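You operate a simulated robot arm through the tools that you are given. There is no shell and no other tool.

Carry out the task below with a simulated two-armed robot. There is one attempt and no reset: what you move stays moved.

JOB
Put the strip pack in the paper safe, fold both flaps down over it, then shut the lid.
Where things are to end (x, y in the base frame): strip pack within 40 mm of [1000, -250].

The check looks at the end state, three seconds after you hand in, the way a careful person would. Anything else that was tipped, shoved, dropped, spilled or broken makes it a failure. A push-on lid holds only when it is set on centred and level and pressed home; a screw cap is set on level and turned clockwise until tight. Flat cloth is picked up by pressing the open fingertips on it (5 to 10 N) and closing them slowly along it; thin cloth reads only 2 to 8 mm in the jaws.

ROBOT AND FRAMES
Two 7-joint arms with two-finger parallel grippers on one trunk that stands fixed in place. Base frame: the origin is at the foot of the trunk, x ahead of it, y to its left, z up; the work surface is at about z = 902. Units: mm, degrees, N and s.
The left shoulder is at [71, 156, 1330], the right one opposite. Payload 3.91 kg a hand.
The tool frame of a hand sits at the grasp point between the pads (the TCP): z along the fingers, y along the line on which they close. The tips reach 30 mm beyond it. The gripper opens to 110 mm. The fingers are 20 mm wide and 10 mm thick; the gripper's body (48 by 112 mm) begins 55 mm behind the TCP.
Orientation is that of the tool frame in the base frame, as a unit quaternion [x, y, z, w]. With the fingers straight down and closing along the base's y, the tool's x points along the base's -x, its y along +y and its z along -z.

CONTROLS
- The arms move only by the tool step_arm. It takes "left_rows", "right_rows" or both (then of equal length, played together; a hand with none holds still); each is a list that holds one entry, the list of rows, each a list of 7 numbers: the turn, a rotation vector about the tool's x, y, z in degrees, then the shift along the tool's x, y, z in mm, then the finger opening in mm, from 0 to 110. In form: [[[ax, ay, az, x, y, z, hand], ...]]. A call has 1 to 20 rows; each row shifts and turns the commanded pose from where the row before left it, along the tool's axes as they then stand. Rows are played at 5 a second. More than 50 mm and 8.6 degrees between two rows, or a gripper value outside its range, and nothing of the call is played. A pose out of reach is approached as far as the arm can. The call stops where the force on the tool passes 40 N (or 10 N more than at its start, if that is more) or the arm is blocked; 0.2 s more then pass. Each finger travels about 108 mm/s and halts on what it meets, pressing with about 29 N; the grip force reading is that of the motor and also rises with nothing between the fingers. The clock runs only during rows and for 0.2 s after the last one: add rows that do not move to give the fingers time. The reply holds the time, the measured pose of the TCP, the force on the tool along the base axes, the opening and the grip force, in the units named above and with some noise, with the torque about the TCP (base axes, N m) and any sound that the robot's microphone picked up.
- Cameras (640 x 400 px; columns grow to the right, rows downward): "scene" is now at [127.7, -26.6, 1569.1]; the picture's right is [-0.31, -0.95, 0.00], its down [-0.44, 0.14, -0.89] and it looks along [0.85, -0.27, -0.46] (base axes); focal length 305 px, centre (320, 200). "left" rides on the left gripper at [72, -17, -103] in its tool frame; the picture's right is [0.23, 0.97, 0.00], its down [-0.76, 0.18, -0.62] and it looks along [-0.61, 0.14, 0.78] (tool axes); focal length 222 px, centre (320, 200). "right" rides on the right gripper at [72, 17, -103] in its tool frame; the picture's right is [-0.23, 0.97, 0.00], its down [-0.76, -0.18, -0.62] and it looks along [-0.61, -0.14, 0.78] (tool axes); focal length 222 px, centre (320, 200). There is no depth. A picture from a camera that has moved, and an enlarged one, comes with that camera's place and axes in the base frame and with its lens. The place of the scene camera against the robot may be out by one fixed shift of up to 12 mm in any direction.
- get_image(camera): a new picture of that camera. It takes no simulated time.
- raise_lower(by): slides the trunk up (or, below 0, down) by that many mm; the arms and the scene camera ride with it, the base frame stays. It gives what a move gives, with no picture.
- pan_tilt(pan, tilt): turns the head with the scene camera to pan (to the left, within 86 degrees either way) and tilt (down, from -29 to 69), counted from straight ahead of the robot. It gives what a move gives.
- close_up(camera, box): a new picture of the part [left, top, right, bottom] of that camera's present view, enlarged. It takes no simulated time.
- finish_job(): hands the job in; it is judged then, once.

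Nothing tells you positions but the pictures and the camera data. Unless the task says otherwise, let go and move clear before handing in.

The tools are called after "Request:" as name(argument=value, ...) on one line, values as JSON. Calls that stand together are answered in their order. step_arm: Moves the arms, as the interface text tells. Its arguments: {"type":"object","properties":{"left_rows":{"type":"array"},"right_rows":{"type":"array"}},"required":[]} The other tools are called the same way: raise_lower (by) slides the trunk up or down; pan_tilt (pan, tilt) turns the head that bears the scene camera; get_image (camera) takes a picture; close_up (camera, box) takes an enlarged picture of a part of a camera's view; finish_job () hands the job in.

At the start:

```text
time: 0.0
left_eef_pos: [542.0, 30.9, 1409.9]
left_tool_rot: [0.0, 1.0, 0.0, 0.0]
left_wrist_force: [-0.6, 0.1, -0.3]
left_ft_torque: [-0.02, -0.02, -0.01]
left_finger_gap: 110.0
left_finger_force: 0.1
right_eef_pos: [493.8, -407.6, 1436.5]
right_tool_rot: [0.0, 1.0, 0.001, 0.0]
right_wrist_force: [0.0, 0.1, 0.1]
right_ft_torque: [0.0, -0.01, 0.01]
right_finger_gap: 110.3
right_finger_force: 0.1
trunk travel left (down, up): [-775.0, 165.0]
head pan, tilt: [-17.8, 27.4]
```

scene: 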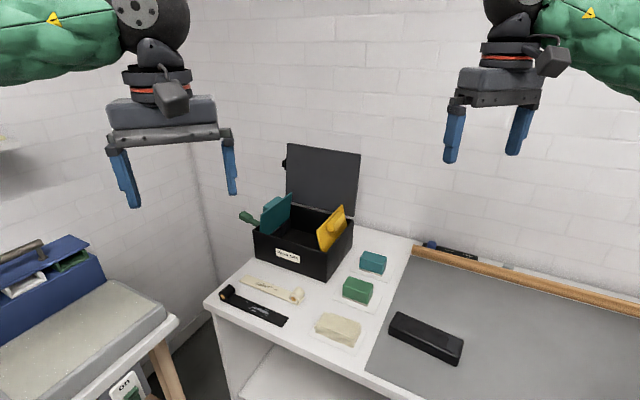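
right: 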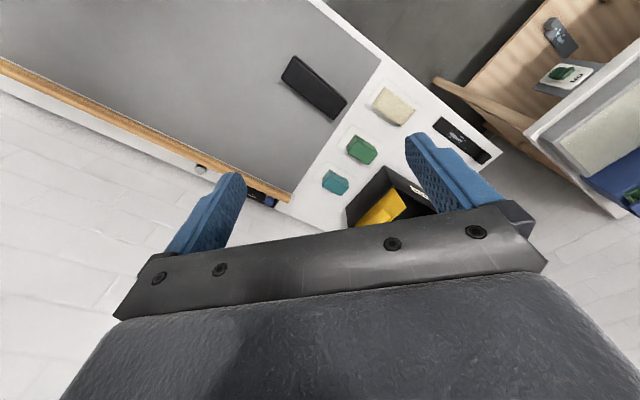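
left: 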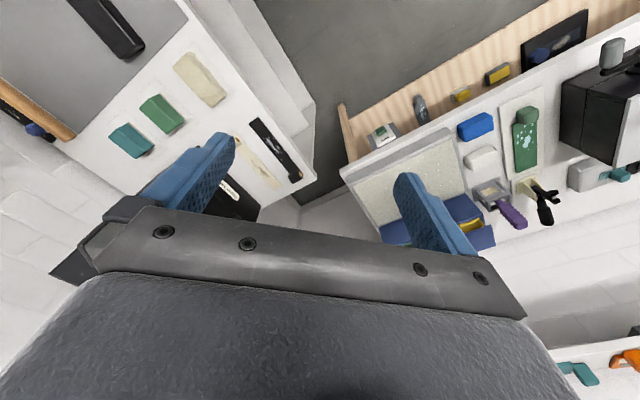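

I see a black box with an open lid and two flaps (one teal, one yellow), plus several small objects on the table. I'll look closer at the labels to find which is the paper safe and which is the strip pack.

Request:
close_up(camera="scene", box=[220, 130, 420, 290])

Request:
close_up(camera="scene", box=[200, 240, 400, 365])

Request:
close_up(camera="scene", box=[360, 220, 640, 400])

Request:
close_up(camera="scene", box=[0, 200, 220, 400])

```text
2.50 times, centred on (320, 210) of scene
camera zoom: at [127.7, -26.6, 1569.1], right [-0.31, -0.95, 0.0], down [-0.44, 0.14, -0.89], along [0.85, -0.27, -0.46], focal length 762 px, centre (320, 175)
```

zoom: 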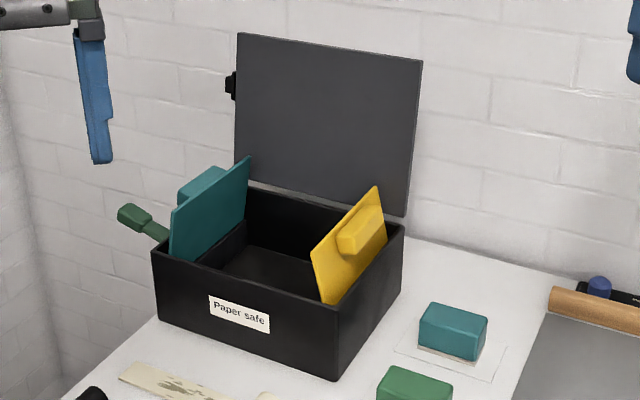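

```text
3.20 times, centred on (300, 302) of scene
camera zoom: at [127.7, -26.6, 1569.1], right [-0.31, -0.95, 0.0], down [-0.44, 0.14, -0.89], along [0.85, -0.27, -0.46], focal length 976 px, centre (384, -128)
```

zoom: 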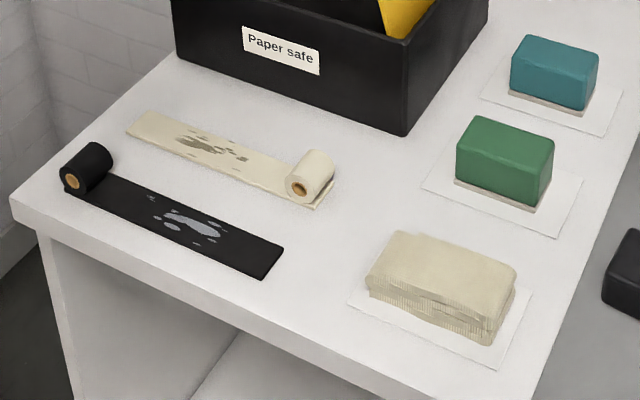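

```text
2.22 times, centred on (500, 310) of scene
camera zoom: at [127.7, -26.6, 1569.1], right [-0.31, -0.95, 0.0], down [-0.44, 0.14, -0.89], along [0.85, -0.27, -0.46], focal length 677 px, centre (-80, -44)
```

zoom: 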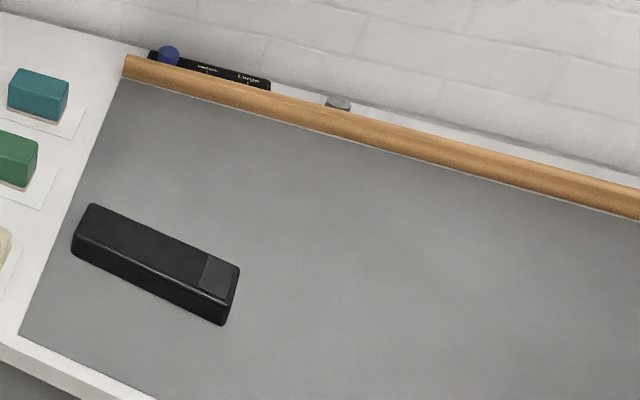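

```text
2.00 times, centred on (110, 300) of scene
camera zoom: at [127.7, -26.6, 1569.1], right [-0.31, -0.95, 0.0], down [-0.44, 0.14, -0.89], along [0.85, -0.27, -0.46], focal length 610 px, centre (740, 0)
```

zoom: 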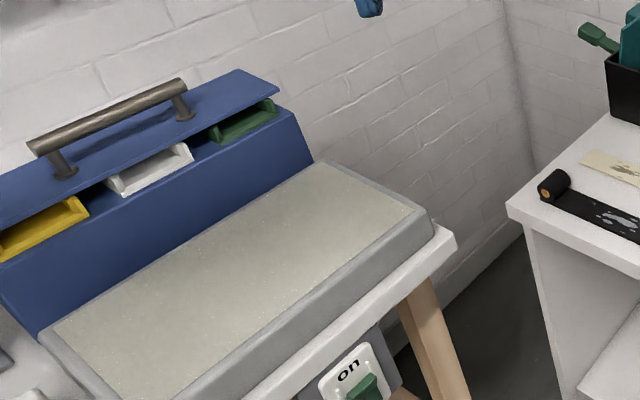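

Request:
close_up(camera="right", box=[270, 40, 510, 240])

Request:
close_up(camera="left", box=[90, 20, 310, 220])

Request:
close_up(camera="left", box=[350, 20, 640, 260])

Request:
close_up(camera="scene", box=[300, 240, 400, 360])

```text
2.00 times, centred on (390, 140) of right
camera zoom: at [421.2, -390.9, 1538.0], right [0.23, 0.97, 0.0], down [0.76, -0.18, 0.62], along [0.61, -0.14, -0.78], focal length 444 px, centre (180, 320)
```

zoom: 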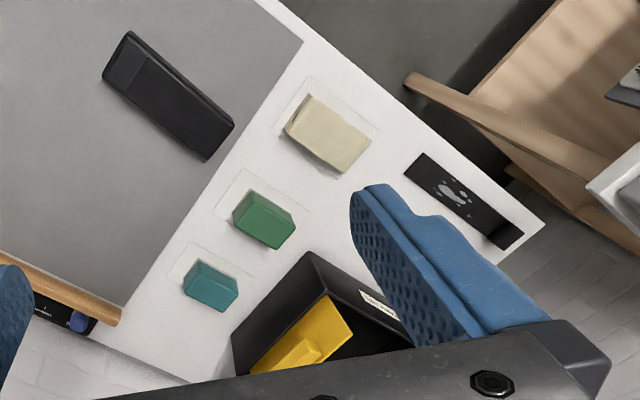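

```text
2.00 times, centred on (200, 120) of left
camera zoom: at [468.3, 15.1, 1512.8], right [-0.23, 0.97, 0.0], down [0.76, 0.18, 0.62], along [0.61, 0.14, -0.78], focal length 444 px, centre (560, 360)
```

zoom: 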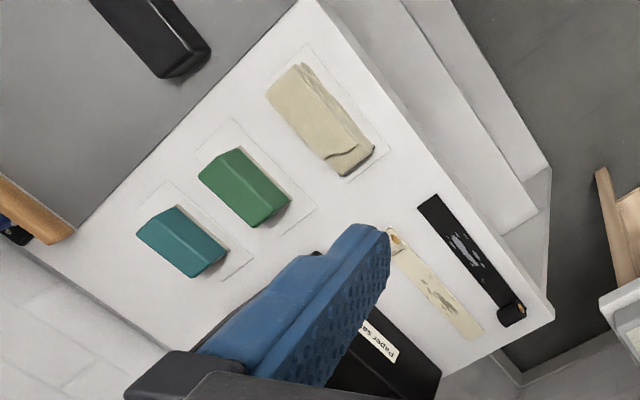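

```text
1.67 times, centred on (495, 140) of left
camera zoom: at [468.3, 15.1, 1512.8], right [-0.23, 0.97, 0.0], down [0.76, 0.18, 0.62], along [0.61, 0.14, -0.78], focal length 370 px, centre (28, 300)
```

zoom: 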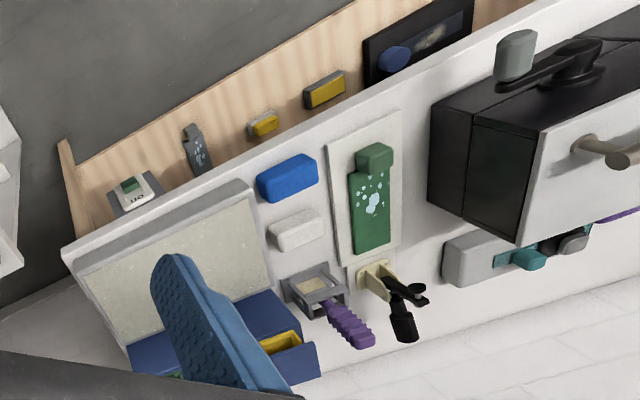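

```text
3.33 times, centred on (350, 300) of scene
camera zoom: at [127.7, -26.6, 1569.1], right [-0.31, -0.95, 0.0], down [-0.44, 0.14, -0.89], along [0.85, -0.27, -0.46], focal length 1016 px, centre (220, -133)
```

zoom: 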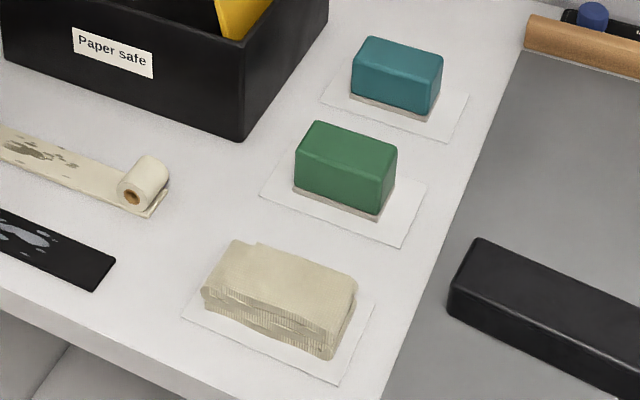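

The cream layered bundle at roughly (625, -235) looks like the strip pack. The paper safe sits around (990, -250), turned about 45°, with its rim near z=1014. I'll move the right hand over for a closer camera look at the box before touching anything.

Request:
step_arm(right_rows=[[[0, 0, 0, -28, 20, 15, 110], [0, 0, 0, -28, 20, 15, 110], [0, 0, 0, -28, 20, 15, 110], [0, 0, 0, -28, 20, 15, 110], [0, 0, 0, -28, 20, 15, 110], [0, 0, 0, -28, 20, 15, 110], [0, 0, 0, -28, 20, 15, 110], [0, 0, 0, -28, 20, 15, 110], [0, 0, 0, -28, 20, 15, 110], [0, 0, 0, -28, 20, 15, 110]]])

Request:
get_image(camera="right")

Request:
get_image(camera="scene")

```text
time: 2.2
left_eef_pos: [542.7, 32.8, 1407.9]
left_tool_rot: [0.0, 1.0, 0.0, -0.001]
left_wrist_force: [0.0, -0.6, -0.2]
left_ft_torque: [-0.05, 0.0, -0.01]
left_finger_gap: 109.9
left_finger_force: 0.1
right_eef_pos: [774.7, -207.7, 1283.8]
right_tool_rot: [0.001, 1.0, 0.0, -0.001]
right_wrist_force: [0.9, 0.0, 0.7]
right_ft_torque: [0.02, 0.01, 0.03]
right_finger_gap: 110.2
right_finger_force: 0.1
trunk travel left (down, up): [-775.0, 165.0]
head pan, tilt: [-17.8, 27.4]
```

```text
taken
camera right: at [701.2, -190.5, 1386.6], right [0.23, 0.97, 0.0], down [0.76, -0.18, 0.62], along [0.61, -0.14, -0.78], focal length 222 px, centre (320, 200)
```

right: 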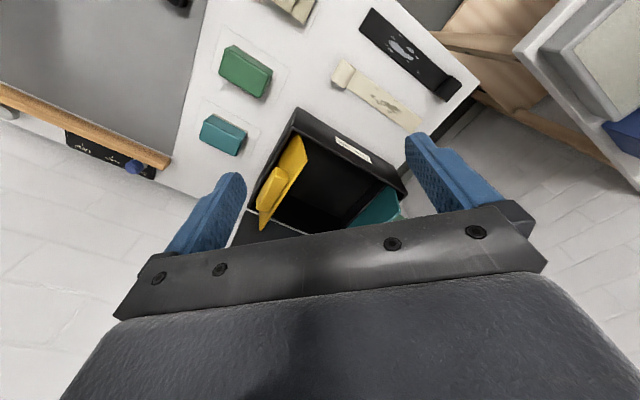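

```text
taken
camera scene: at [129.5, -25.4, 1568.9], right [-0.31, -0.95, 0.0], down [-0.44, 0.14, -0.89], along [0.84, -0.27, -0.46], focal length 305 px, centre (320, 200)
```

scene: 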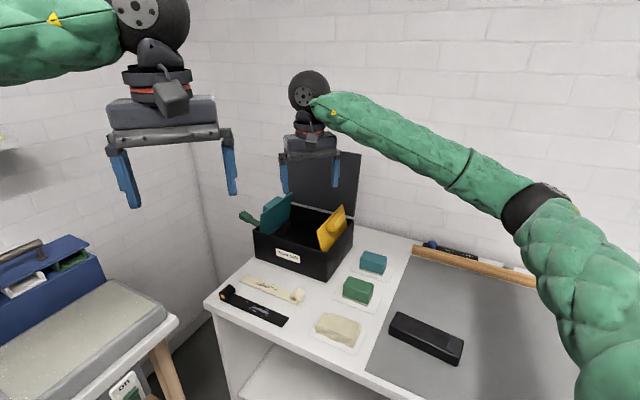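

Request:
close_up(camera="right", box=[200, 20, 480, 240])

Request:
close_up(camera="scene", box=[225, 180, 375, 285])

Request:
close_up(camera="right", box=[240, 90, 420, 240])

```text
1.82 times, centred on (340, 130) of right
camera zoom: at [701.2, -190.5, 1386.6], right [0.23, 0.97, 0.0], down [0.76, -0.18, 0.62], along [0.61, -0.14, -0.78], focal length 404 px, centre (284, 327)
```

zoom: 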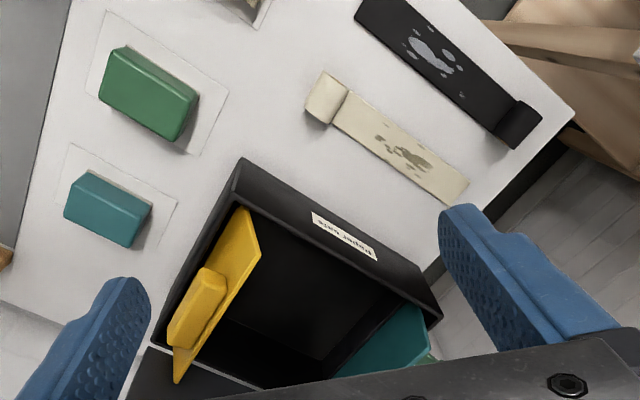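

```text
3.81 times, centred on (300, 232) of scene
camera zoom: at [129.5, -25.4, 1568.9], right [-0.31, -0.95, 0.0], down [-0.44, 0.14, -0.89], along [0.84, -0.27, -0.46], focal length 1161 px, centre (396, 76)
```

zoom: 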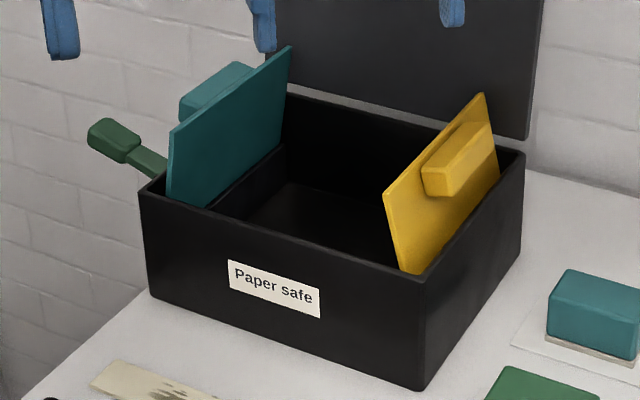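

```text
2.67 times, centred on (330, 165) of right
camera zoom: at [701.2, -190.5, 1386.6], right [0.23, 0.97, 0.0], down [0.76, -0.18, 0.62], along [0.61, -0.14, -0.78], focal length 592 px, centre (293, 293)
```

zoom: 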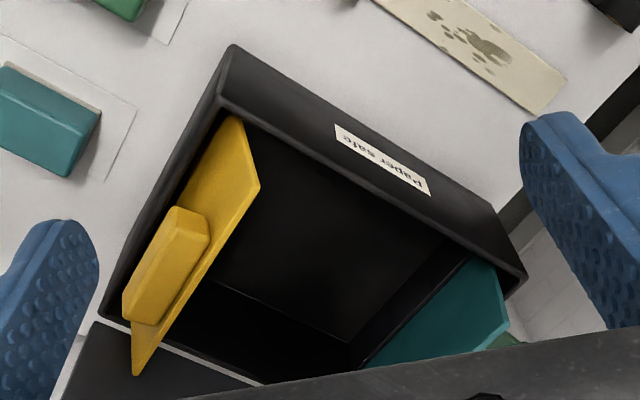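

Request:
close_up(camera="scene", box=[230, 135, 310, 230])

Request:
step_arm(left_rows=[[[0, 0, 0, -24, 2, 8, 110], [0, 0, 0, -24, 2, 8, 110], [0, 0, 0, -24, 2, 8, 110], [0, 0, 0, -24, 2, 8, 110], [0, 0, 0, -24, 2, 8, 110], [0, 0, 0, -24, 2, 8, 110], [0, 0, 0, -24, 2, 8, 110], [0, 0, 0, -24, 2, 8, 110], [0, 0, 0, -24, 2, 8, 110], [0, 0, 0, -24, 2, 8, 110]]], right_rows=[[[0, 0, 0, 28, -20, -10, 110], [0, 0, 0, 28, -20, -10, 110], [0, 0, 0, 28, -20, -10, 110], [0, 0, 0, 28, -20, -10, 110], [0, 0, 0, 28, -20, -10, 110], [0, 0, 0, 28, -20, -10, 110], [0, 0, 0, 28, -20, -10, 110], [0, 0, 0, 0, 0, 0, 110], [0, 0, 0, 0, 0, 0, 110], [0, 0, 0, 0, 0, 0, 110]]])

Request:
get_image(camera="left")

Request:
get_image(camera="scene")

```text
4.21 times, centred on (270, 182) of scene
camera zoom: at [129.5, -25.4, 1568.9], right [-0.31, -0.95, 0.0], down [-0.44, 0.14, -0.89], along [0.84, -0.27, -0.46], focal length 1284 px, centre (530, 274)
```

zoom: 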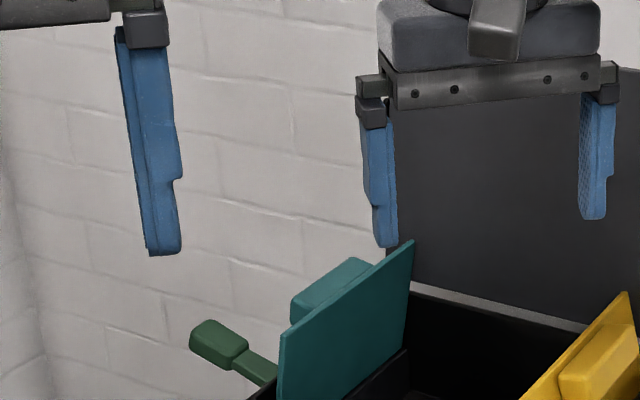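

```text
time: 4.4
left_eef_pos: [780.5, 50.1, 1328.2]
left_tool_rot: [0.0, 1.0, 0.0, 0.0]
left_wrist_force: [1.0, 0.0, 0.2]
left_ft_torque: [0.01, 0.01, 0.0]
left_finger_gap: 109.8
left_finger_force: 0.0
right_eef_pos: [578.9, -348.3, 1353.6]
right_tool_rot: [0.0, 1.0, 0.001, 0.0]
right_wrist_force: [-0.4, 0.3, -0.3]
right_ft_torque: [-0.02, 0.01, 0.0]
right_finger_gap: 110.1
right_finger_force: 0.0
trunk travel left (down, up): [-775.0, 165.0]
head pan, tilt: [-17.8, 27.4]
```

```text
taken
camera left: at [708.0, 33.8, 1432.1], right [-0.23, 0.97, 0.0], down [0.76, 0.18, 0.62], along [0.61, 0.14, -0.78], focal length 222 px, centre (320, 200)
```

left: 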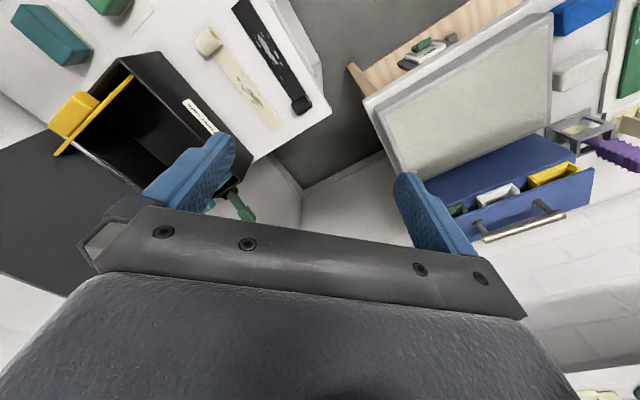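

```text
taken
camera scene: at [128.2, -27.1, 1569.0], right [-0.31, -0.95, 0.0], down [-0.44, 0.14, -0.89], along [0.85, -0.27, -0.46], focal length 305 px, centre (320, 200)
```

scene: 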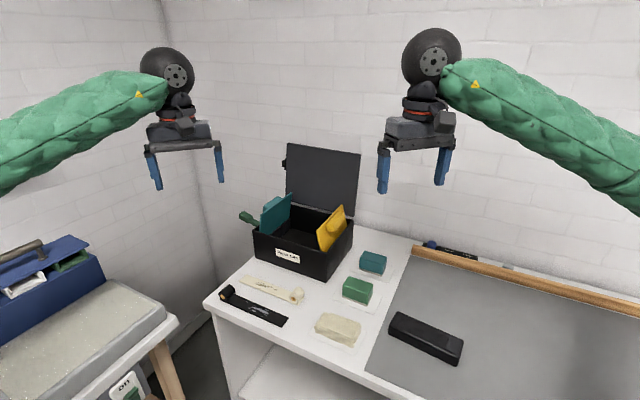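

Request:
close_up(camera="left", box=[30, 20, 290, 230])

Request:
step_arm(left_rows=[[[0, 0, 0, 0, -25, 0, 110], [0, 0, 0, 0, -25, 0, 110], [0, 0, 0, 0, -25, 0, 110], [0, 0, 0, 0, -25, 0, 110], [0, 0, 0, 0, -15, 0, 110]]])

Request:
get_image(camera="left")

```text
1.90 times, centred on (160, 125) of left
camera zoom: at [708.0, 33.8, 1432.1], right [-0.23, 0.97, 0.0], down [0.76, 0.18, 0.62], along [0.61, 0.14, -0.78], focal length 423 px, centre (625, 343)
```

zoom: 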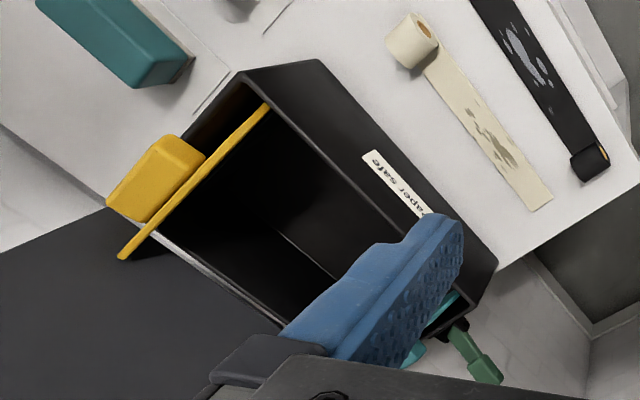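

```text
time: 5.6
left_eef_pos: [781.1, -64.3, 1329.4]
left_tool_rot: [0.0, 1.0, 0.0, 0.0]
left_wrist_force: [0.1, 0.4, -0.5]
left_ft_torque: [0.01, 0.0, -0.03]
left_finger_gap: 110.4
left_finger_force: 0.0
right_eef_pos: [578.9, -349.9, 1355.0]
right_tool_rot: [0.0, 1.0, 0.001, 0.001]
right_wrist_force: [0.7, 0.1, -0.4]
right_ft_torque: [0.01, -0.02, 0.04]
right_finger_gap: 110.2
right_finger_force: 0.0
trunk travel left (down, up): [-775.0, 165.0]
head pan, tilt: [-17.8, 27.4]
```

```text
taken
camera left: at [708.5, -80.8, 1433.0], right [-0.23, 0.97, 0.0], down [0.76, 0.18, 0.62], along [0.61, 0.14, -0.78], focal length 222 px, centre (320, 200)
```

left: 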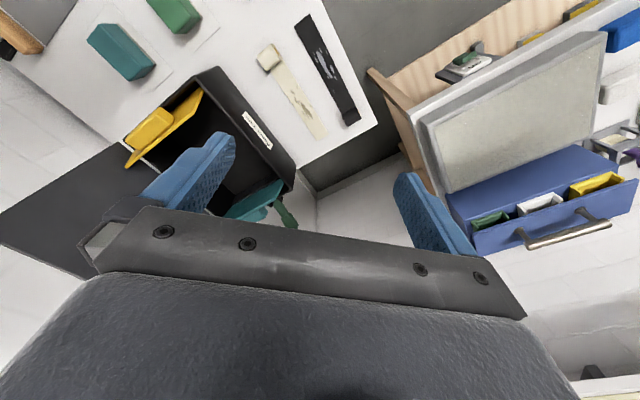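

Request:
close_up(camera="left", box=[0, 50, 320, 250])

Request:
step_arm(left_rows=[[[0, 0, 0, 0, -25, 0, 110], [0, 0, 0, 0, -25, 0, 110], [0, 0, 0, 0, -25, 0, 110], [0, 0, 0, 0, -20, 0, 110]]])

Request:
close_up(camera="left", box=[80, 40, 440, 260])

```text
2.00 times, centred on (160, 150) of left
camera zoom: at [708.5, -80.8, 1433.0], right [-0.23, 0.97, 0.0], down [0.76, 0.18, 0.62], along [0.61, 0.14, -0.78], focal length 444 px, centre (640, 300)
```

zoom: 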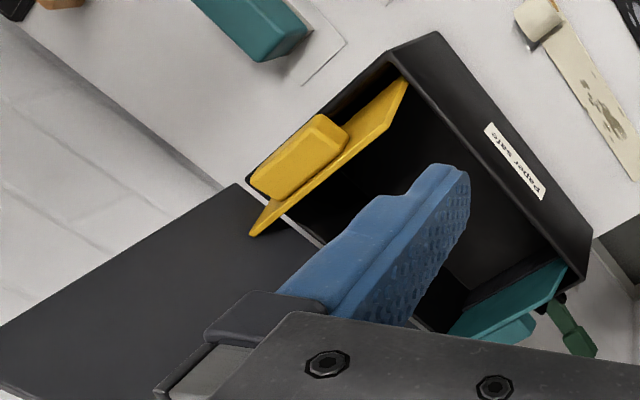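

```text
time: 6.6
left_eef_pos: [781.7, -159.2, 1327.2]
left_tool_rot: [0.0, 1.0, 0.001, 0.0]
left_wrist_force: [0.4, 0.8, -0.1]
left_ft_torque: [-0.01, -0.02, 0.01]
left_finger_gap: 109.9
left_finger_force: 0.1
right_eef_pos: [579.2, -349.9, 1352.8]
right_tool_rot: [0.001, 1.0, 0.001, 0.0]
right_wrist_force: [-0.1, -0.7, -0.7]
right_ft_torque: [0.01, 0.02, 0.0]
right_finger_gap: 109.5
right_finger_force: 0.0
trunk travel left (down, up): [-775.0, 165.0]
head pan, tilt: [-17.8, 27.4]
```

```text
1.78 times, centred on (260, 150) of left
camera zoom: at [708.2, -176.1, 1432.1], right [-0.23, 0.97, 0.0], down [0.76, 0.18, 0.62], along [0.61, 0.14, -0.78], focal length 395 px, centre (427, 289)
```

zoom: 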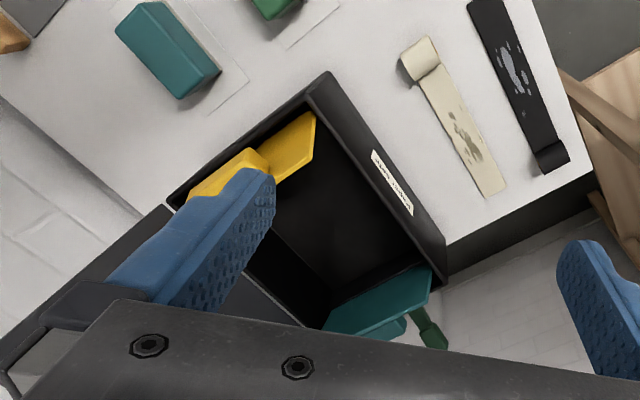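

I see the box interior, flaps leaning slightly inward, and a green lever on the box's left side. Before acting I want to see what that lever is, so I'll swing the left hand's camera round to look at the left side.

Request:
step_arm(left_rows=[[[0, 0, 0, -17.5, 38.7, 14, 110], [0, 0, 0, -17.5, 38.7, 14, 110], [0, 0, 0, -17.5, 38.7, 14, 110], [0, 0, 0, -17.5, 38.7, 14, 110], [0, 0, 0, -17.5, 38.7, 14, 110], [0, 0, 0, -17.5, 38.7, 14, 110], [0, 0, 8.5, 0, 0, 0, 110], [0, 0, 8.5, 0, 0, 0, 110], [0, 0, 8.5, 0, 0, 0, 110], [0, 0, 8.5, 0, 0, 0, 110], [0, 0, 8.5, 0, 0, 0, 110], [0, 0, 8.5, 0, 0, 0, 110], [0, 0, 8.5, 0, 0, 0, 110]]])

Request:
get_image(camera="left")

Request:
get_image(camera="scene")

```text
time: 9.4
left_eef_pos: [885.9, 73.6, 1243.4]
left_tool_rot: [0.385, 0.923, 0.001, 0.0]
left_wrist_force: [-0.8, 0.1, -0.4]
left_ft_torque: [0.04, -0.04, 0.01]
left_finger_gap: 110.1
left_finger_force: 0.0
left hand out of reach, approached as far as the arm can: row 12, 13
right_eef_pos: [578.6, -349.4, 1354.6]
right_tool_rot: [-0.001, 1.0, 0.002, 0.0]
right_wrist_force: [1.6, -0.4, 0.3]
right_ft_torque: [0.0, 0.01, 0.03]
right_finger_gap: 110.1
right_finger_force: 0.0
trunk travel left (down, up): [-775.0, 165.0]
head pan, tilt: [-17.8, 27.4]
```

```text
taken
camera left: at [822.7, 113.9, 1348.3], right [0.53, 0.85, 0.0], down [0.66, -0.42, 0.62], along [0.53, -0.33, -0.78], focal length 222 px, centre (320, 200)
```

left: 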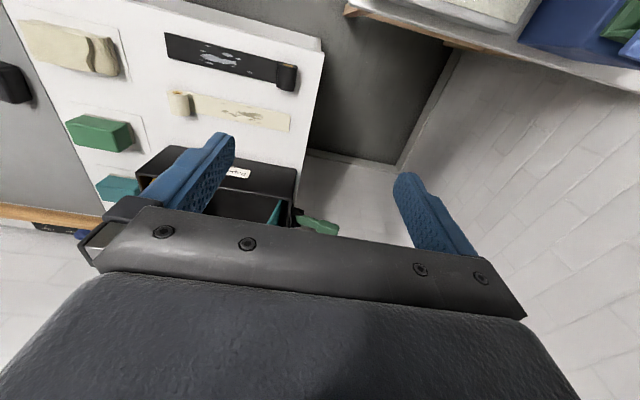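

```text
taken
camera scene: at [127.9, -26.8, 1569.1], right [-0.31, -0.95, 0.0], down [-0.44, 0.14, -0.89], along [0.85, -0.27, -0.46], focal length 305 px, centre (320, 200)
```

scene: 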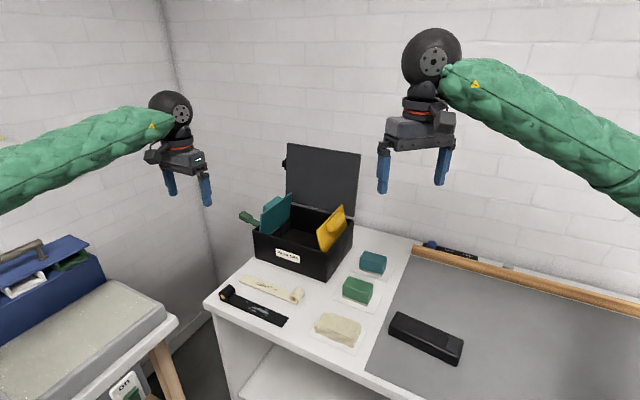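

Request:
step_arm(left_rows=[[[0, -8.4, 0, 0, 0, 0, 110], [0, -8.4, 0, 0, 0, 0, 110], [0, -8.4, 0, 0, 0, 0, 110], [0, -8.4, 0, 0, 0, 0, 110]]])

Request:
get_image(camera="left")

```text
time: 10.4
left_eef_pos: [885.9, 75.5, 1245.0]
left_tool_rot: [0.368, 0.884, -0.111, 0.267]
left_wrist_force: [0.9, 0.4, -0.7]
left_ft_torque: [-0.02, -0.01, -0.02]
left_finger_gap: 110.2
left_finger_force: 0.0
right_eef_pos: [579.0, -346.3, 1354.5]
right_tool_rot: [0.0, 1.0, 0.0, 0.0]
right_wrist_force: [-0.5, 0.5, 0.1]
right_ft_torque: [0.01, -0.03, 0.0]
right_finger_gap: 109.9
right_finger_force: 0.0
trunk travel left (down, up): [-775.0, 165.0]
head pan, tilt: [-17.8, 27.4]
```

```text
taken
camera left: at [790.9, 147.3, 1290.9], right [0.56, 0.82, -0.13], down [0.33, -0.08, 0.94], along [0.76, -0.57, -0.31], focal length 222 px, centre (320, 200)
```

left: 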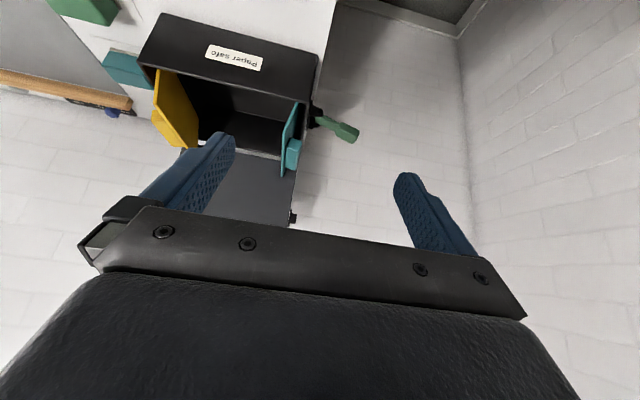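

Request:
close_up(camera="left", box=[270, 80, 380, 160])

Request:
close_up(camera="left", box=[130, 0, 390, 240])

Request:
close_up(camera="left", box=[220, 140, 340, 230])

```text
5.00 times, centred on (325, 120) of left
camera zoom: at [790.9, 147.3, 1290.9], right [0.56, 0.82, -0.13], down [0.33, -0.08, 0.94], along [0.76, -0.57, -0.31], focal length 1111 px, centre (295, 600)
```

zoom: 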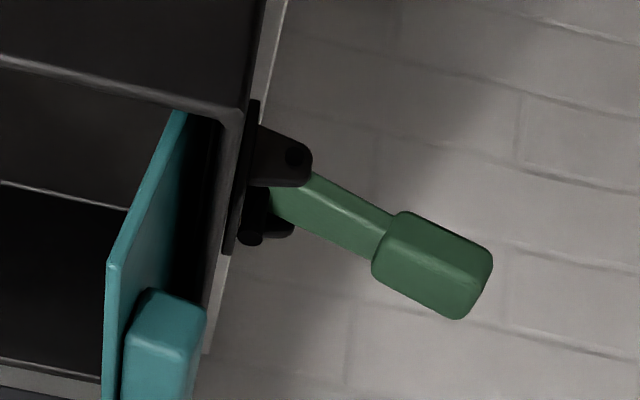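

```text
1.67 times, centred on (260, 120) of left
camera zoom: at [790.9, 147.3, 1290.9], right [0.56, 0.82, -0.13], down [0.33, -0.08, 0.94], along [0.76, -0.57, -0.31], focal length 370 px, centre (420, 333)
```

zoom: 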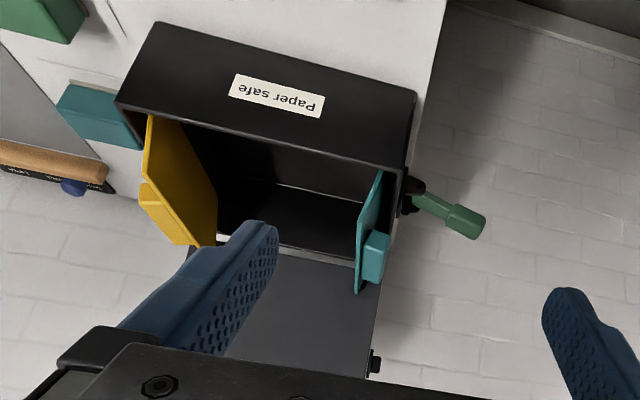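

```text
4.44 times, centred on (280, 185) of left
camera zoom: at [790.9, 147.3, 1290.9], right [0.56, 0.82, -0.13], down [0.33, -0.08, 0.94], along [0.76, -0.57, -0.31], focal length 987 px, centre (498, 267)
```

zoom: 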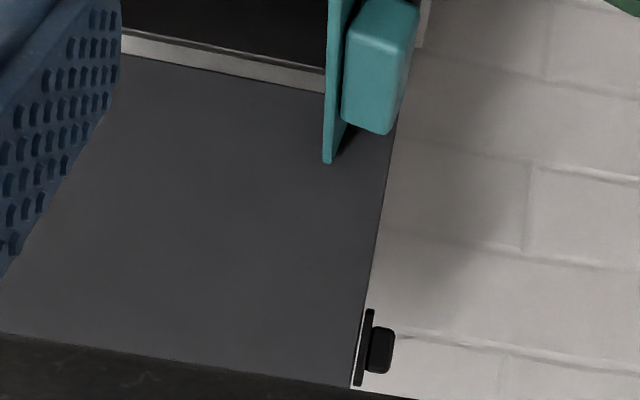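

The green lever is an open toggle latch on the box's left wall, clear of the lid's path; it isn't part of the job. I'll bring the left hand back out of the way and turn the right hand above the strip pack for a precise look.

Request:
step_arm(left_rows=[[[0, 8.4, 0, 0, 0, 0, 110], [0, 8.4, 0, 0, 0, 0, 110], [0, 8.4, 0, 0, 0, 0, 110], [0, 8.4, 0, 0, 0, 0, 110], [0, 0, -7.5, 0, 0, 0, 110], [0, 0, -7.5, 0, 0, 0, 110], [0, 0, -7.5, 0, 0, 0, 110], [0, 0, -7.5, 0, 0, 0, 110], [0, 0, -7.5, 0, 0, 0, 110], [0, 0, -7.5, 0, 0, 0, 110], [0, 0, 0, 40.7, 4, -11.7, 110], [0, 0, 0, 40.7, 4, -11.7, 110], [0, 0, 0, 40.7, 4, -11.7, 110], [0, 0, 0, 40.7, 4, -11.7, 110], [0, 0, 0, 40.7, 4, -11.7, 110], [0, 0, 0, 40.7, 4, -11.7, 110], [0, 0, 0, 40.7, 4, -11.7, 110], [0, 0, 0, 40.7, 4, -11.7, 110], [0, 0, 0, 40.7, 4, -11.7, 110]]], right_rows=[[[0, 0, 0, -4.8, 16.5, 30, 110], [0, 0, 0, -4.8, 16.5, 30, 110], [0, 0, 0, -4.8, 16.5, 30, 110], [0, 0, 0, -4.8, 16.5, 30, 110], [0, 0, 0, -4.8, 16.5, 30, 110], [0, 0, 0, -4.8, 16.5, 30, 110], [0, 0, -8, 0, 0, 0, 110], [0, 0, -8, 0, 0, 0, 110], [0, 0, -8, 0, 0, 0, 110], [0, 0, -8, 0, 0, 0, 110], [0, 0, -8, 0, 0, 0, 110], [0, 0, -8, 0, 0, 0, 110], [0, 0, 0, 0, 0, 0, 110], [0, 0, 0, 0, 0, 0, 110], [0, 0, 0, 0, 0, 0, 110], [0, 0, 0, 0, 0, 0, 110], [0, 0, 0, 0, 0, 0, 110], [0, 0, 0, 0, 0, 0, 110], [0, 0, 0, 0, 0, 0, 110]]])

Request:
get_image(camera="right")

Request:
get_image(camera="scene")

```text
time: 14.4
left_eef_pos: [520.4, 112.7, 1347.6]
left_tool_rot: [0.003, 1.0, 0.0, 0.0]
left_wrist_force: [-0.6, -0.3, 0.0]
left_ft_torque: [0.01, -0.04, -0.03]
left_finger_gap: 109.9
left_finger_force: 0.1
right_eef_pos: [605.1, -249.0, 1177.6]
right_tool_rot: [-0.407, 0.914, 0.001, 0.001]
right_wrist_force: [0.4, -0.1, 0.1]
right_ft_torque: [0.02, -0.04, 0.02]
right_finger_gap: 110.2
right_finger_force: 0.1
trunk travel left (down, up): [-775.0, 165.0]
head pan, tilt: [-17.8, 27.4]
```

```text
taken
camera right: at [544.0, -291.0, 1278.5], right [-0.57, 0.82, 0.0], down [0.64, 0.45, 0.62], along [0.51, 0.36, -0.78], focal length 222 px, centre (320, 200)
```

right: 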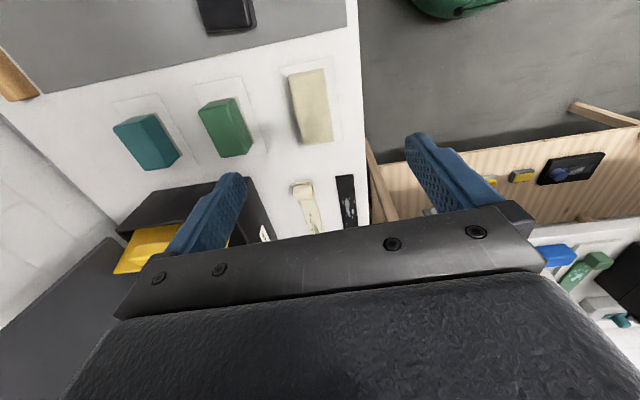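

```text
taken
camera scene: at [126.1, -26.4, 1569.2], right [-0.31, -0.95, 0.0], down [-0.44, 0.14, -0.89], along [0.85, -0.27, -0.46], focal length 305 px, centre (320, 200)
```

scene: 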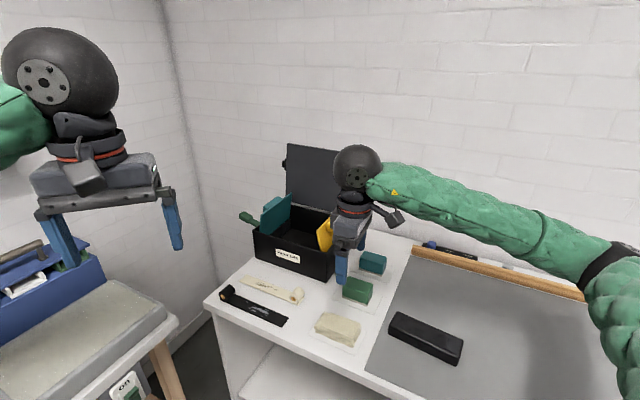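

Request:
close_up(camera="right", box=[250, 40, 370, 160])

```text
3.33 times, centred on (310, 100) of right
camera zoom: at [544.0, -291.0, 1278.5], right [-0.57, 0.82, 0.0], down [0.64, 0.45, 0.62], along [0.51, 0.36, -0.78], focal length 740 px, centre (353, 533)
```

zoom: 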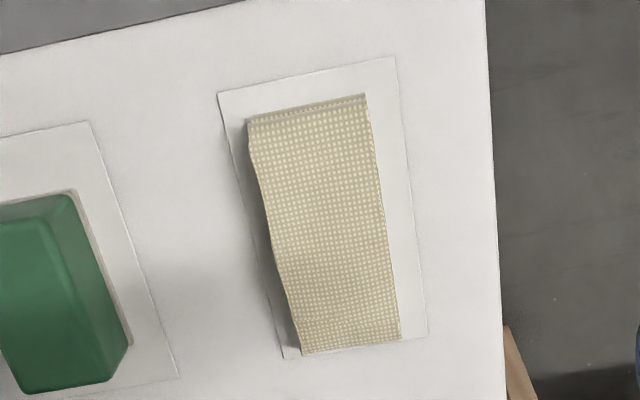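

Request:
close_up(camera="right", box=[100, 80, 260, 180])

Request:
close_up(camera="scene", box=[305, 300, 375, 355])

Request:
close_up(camera="scene", box=[335, 245, 395, 305])

Request:
close_up(camera="scene", box=[210, 270, 310, 330])

Request:
close_up(camera="scene", box=[380, 230, 500, 370])

```text
4.00 times, centred on (180, 130) of right
camera zoom: at [544.0, -291.0, 1278.5], right [-0.57, 0.82, 0.0], down [0.64, 0.45, 0.62], along [0.51, 0.36, -0.78], focal length 888 px, centre (880, 480)
```

zoom: 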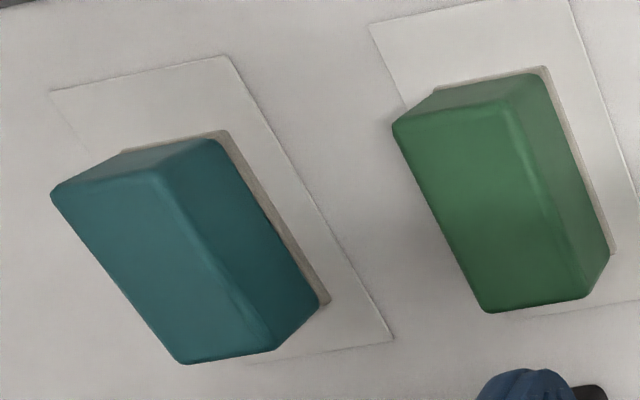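

```text
7.27 times, centred on (340, 328) of scene
camera zoom: at [126.1, -26.4, 1569.2], right [-0.31, -0.95, 0.0], down [-0.44, 0.14, -0.89], along [0.85, -0.27, -0.46], focal length 2217 px, centre (174, -727)
```

zoom: 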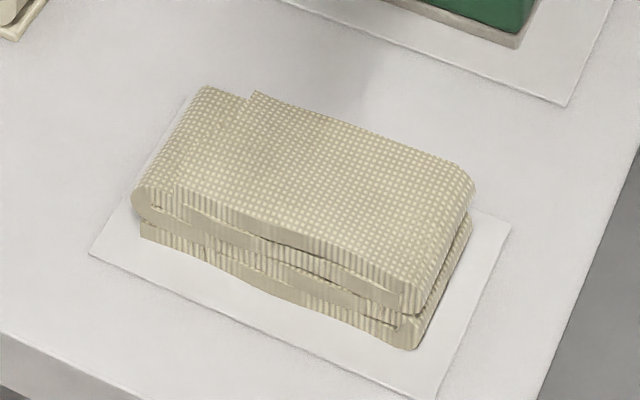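

```text
6.67 times, centred on (365, 275) of scene
camera zoom: at [126.1, -26.4, 1569.2], right [-0.31, -0.95, 0.0], down [-0.44, 0.14, -0.89], along [0.85, -0.27, -0.46], focal length 2032 px, centre (20, -300)
```

zoom: 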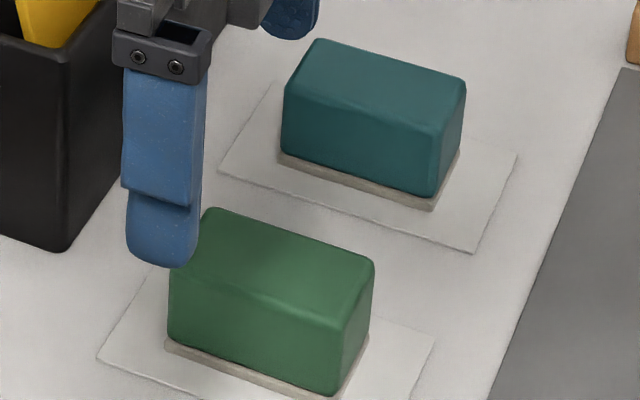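

```text
6.40 times, centred on (260, 300) of scene
camera zoom: at [126.1, -26.4, 1569.2], right [-0.31, -0.95, 0.0], down [-0.44, 0.14, -0.89], along [0.85, -0.27, -0.46], focal length 1951 px, centre (704, -440)
```

zoom: 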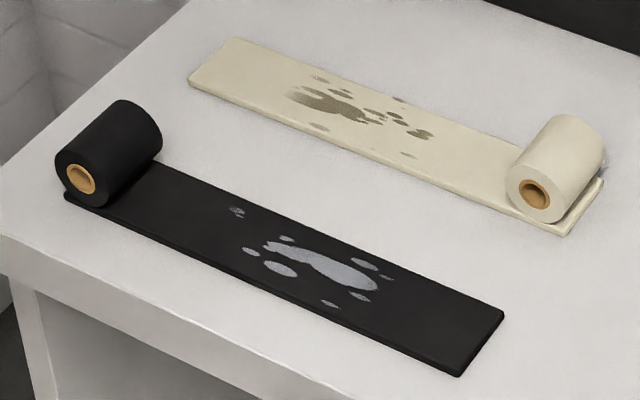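

```text
2.86 times, centred on (440, 300) of scene
camera zoom: at [126.1, -26.4, 1569.2], right [-0.31, -0.95, 0.0], down [-0.44, 0.14, -0.89], along [0.85, -0.27, -0.46], focal length 871 px, centre (-23, -86)
```

zoom: 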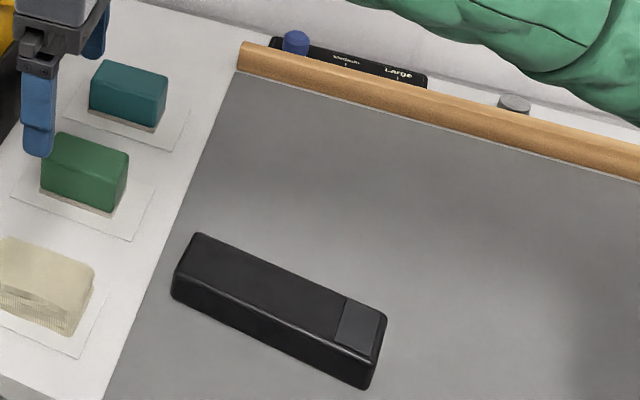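

The cream bundle is actually a woven, folded cloth, so I'm not yet sure what the strip pack is. The black slab on the grey board is another candidate, so I'll look around the whole room before deciding.

Request:
pan_tilt(pan=-50, tilt=30)

Request:
get_image(camera="scene")

Request:
pan_tilt(pan=35, tilt=30)

Request:
get_image(camera="scene")

Request:
pan_tilt(pan=75, tilt=35)

Request:
get_image(camera="scene")

Request:
pan_tilt(pan=-80, tilt=45)

Request:
get_image(camera="scene")

```text
time: 15.4
left_eef_pos: [522.4, 113.0, 1347.4]
left_tool_rot: [0.003, 1.0, 0.001, -0.001]
left_wrist_force: [0.5, 0.5, -0.7]
left_ft_torque: [0.0, -0.01, -0.01]
left_finger_gap: 110.1
left_finger_force: 0.0
right_eef_pos: [606.9, -248.7, 1175.8]
right_tool_rot: [-0.407, 0.913, 0.0, 0.0]
right_wrist_force: [-0.2, -0.5, 0.4]
right_ft_torque: [0.02, 0.04, 0.02]
right_finger_gap: 110.1
right_finger_force: 0.1
trunk travel left (down, up): [-775.0, 165.0]
head pan, tilt: [-50.0, 30.0]
```

```text
taken
camera scene: at [98.7, -67.8, 1564.9], right [-0.77, -0.64, 0.0], down [-0.32, 0.38, -0.87], along [0.56, -0.66, -0.5], focal length 305 px, centre (320, 200)
```

scene: 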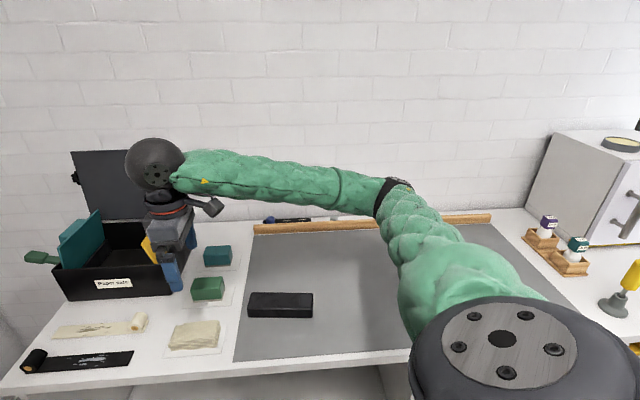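

```text
time: 17.0
left_eef_pos: [522.1, 110.7, 1347.4]
left_tool_rot: [0.002, 1.0, 0.0, 0.0]
left_wrist_force: [0.3, -0.5, -0.9]
left_ft_torque: [0.0, 0.02, -0.01]
left_finger_gap: 109.9
left_finger_force: 0.1
right_eef_pos: [606.6, -248.3, 1176.7]
right_tool_rot: [-0.406, 0.914, 0.001, 0.0]
right_wrist_force: [0.8, -1.1, 0.0]
right_ft_torque: [-0.01, -0.02, -0.03]
right_finger_gap: 109.9
right_finger_force: 0.1
trunk travel left (down, up): [-775.0, 165.0]
head pan, tilt: [35.0, 30.0]
```

```text
taken
camera scene: at [114.8, 53.2, 1564.9], right [0.57, -0.82, 0.0], down [-0.41, -0.29, -0.87], along [0.71, 0.5, -0.5], focal length 305 px, centre (320, 200)
```

scene: 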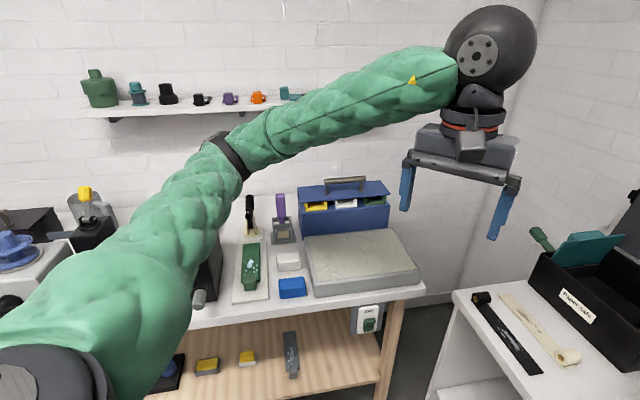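

```text
time: 18.0
left_eef_pos: [522.2, 111.5, 1347.9]
left_tool_rot: [0.002, 1.0, 0.001, 0.001]
left_wrist_force: [0.6, -0.5, -0.9]
left_ft_torque: [0.03, 0.0, 0.0]
left_finger_gap: 110.0
left_finger_force: 0.1
right_eef_pos: [607.1, -248.0, 1174.9]
right_tool_rot: [-0.407, 0.913, 0.001, 0.0]
right_wrist_force: [0.7, -0.2, 0.2]
right_ft_torque: [0.0, 0.0, -0.01]
right_finger_gap: 109.9
right_finger_force: 0.0
trunk travel left (down, up): [-775.0, 165.0]
head pan, tilt: [75.0, 35.0]
```

```text
taken
camera scene: at [63.6, 86.5, 1557.1], right [0.97, -0.26, 0.0], down [-0.15, -0.55, -0.82], along [0.21, 0.79, -0.57], focal length 305 px, centre (320, 200)
```

scene: 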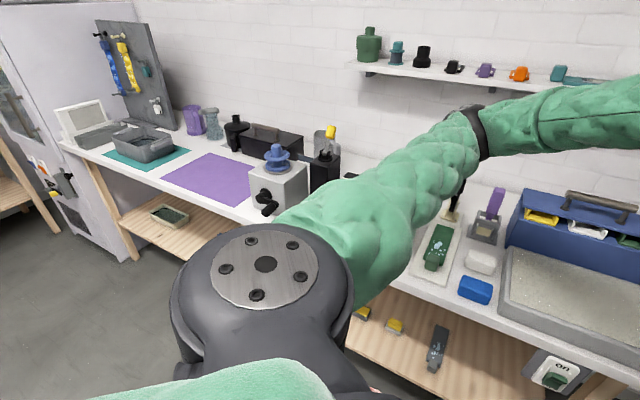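

```text
time: 20.4
left_eef_pos: [522.1, 113.6, 1347.6]
left_tool_rot: [0.003, 1.0, 0.0, 0.0]
left_wrist_force: [-0.8, -1.2, 0.7]
left_ft_torque: [0.0, -0.02, 0.0]
left_finger_gap: 109.9
left_finger_force: 0.1
right_eef_pos: [607.0, -248.2, 1175.0]
right_tool_rot: [-0.407, 0.914, 0.001, 0.0]
right_wrist_force: [-0.7, 0.2, 0.4]
right_ft_torque: [0.0, -0.01, 0.0]
right_finger_gap: 110.3
right_finger_force: 0.0
trunk travel left (down, up): [-775.0, 165.0]
head pan, tilt: [-80.0, 45.0]
```

```text
taken
camera scene: at [54.9, -78.7, 1542.3], right [-0.98, -0.17, 0.0], down [-0.12, 0.7, -0.71], along [0.12, -0.7, -0.71], focal length 305 px, centre (320, 200)
```

scene: 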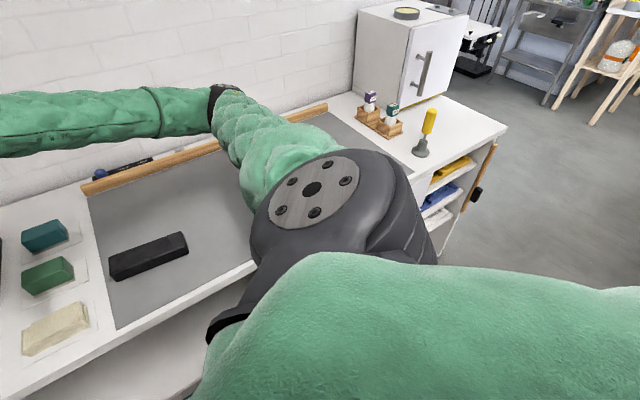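

Request:
close_up(camera="scene", box=[0, 190, 200, 370])

Request:
close_up(camera="scene", box=[350, 70, 500, 240])

Request:
close_up(camera="scene", box=[100, 220, 200, 290])

Request:
close_up(camera="scene", box=[75, 140, 175, 200])

```text
2.22 times, centred on (100, 280) of scene
camera zoom: at [54.9, -78.7, 1542.3], right [-0.98, -0.17, 0.0], down [-0.12, 0.7, -0.71], along [0.12, -0.7, -0.71], focal length 677 px, centre (809, 22)
```

zoom: 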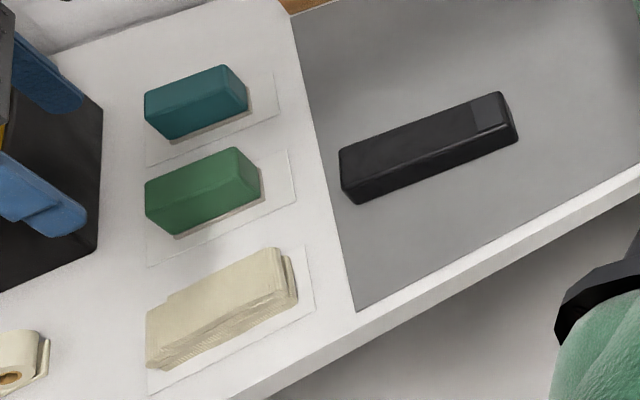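

```text
2.35 times, centred on (425, 155) of scene
camera zoom: at [54.9, -78.7, 1542.3], right [-0.98, -0.17, 0.0], down [-0.12, 0.7, -0.71], along [0.12, -0.7, -0.71], focal length 717 px, centre (73, 306)
```

zoom: 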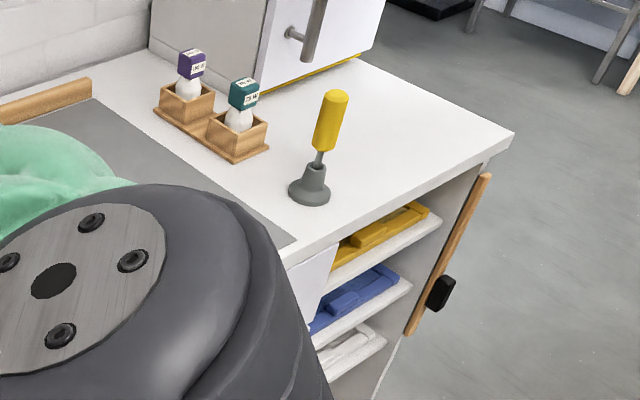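

```text
5.71 times, centred on (150, 255) of scene
camera zoom: at [54.9, -78.7, 1542.3], right [-0.98, -0.17, 0.0], down [-0.12, 0.7, -0.71], along [0.12, -0.7, -0.71], focal length 1742 px, centre (1291, -114)
```

zoom: 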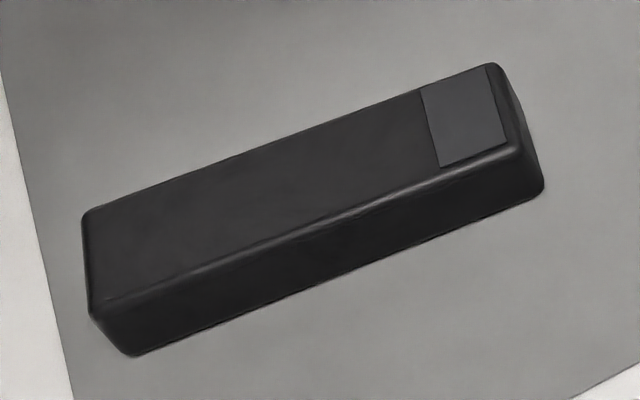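

```text
6.40 times, centred on (125, 170) of scene
camera zoom: at [54.9, -78.7, 1542.3], right [-0.98, -0.17, 0.0], down [-0.12, 0.7, -0.71], along [0.12, -0.7, -0.71], focal length 1951 px, centre (1568, 392)
```

zoom: 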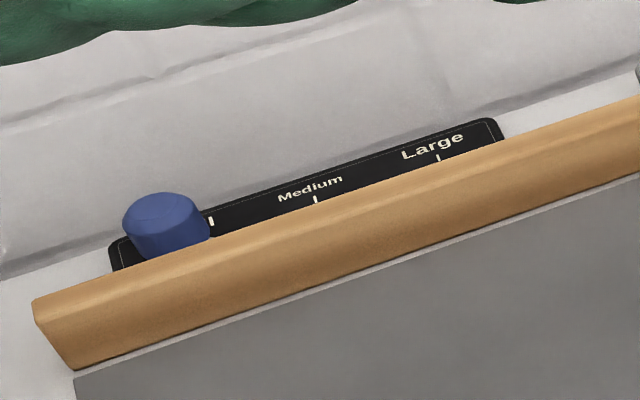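

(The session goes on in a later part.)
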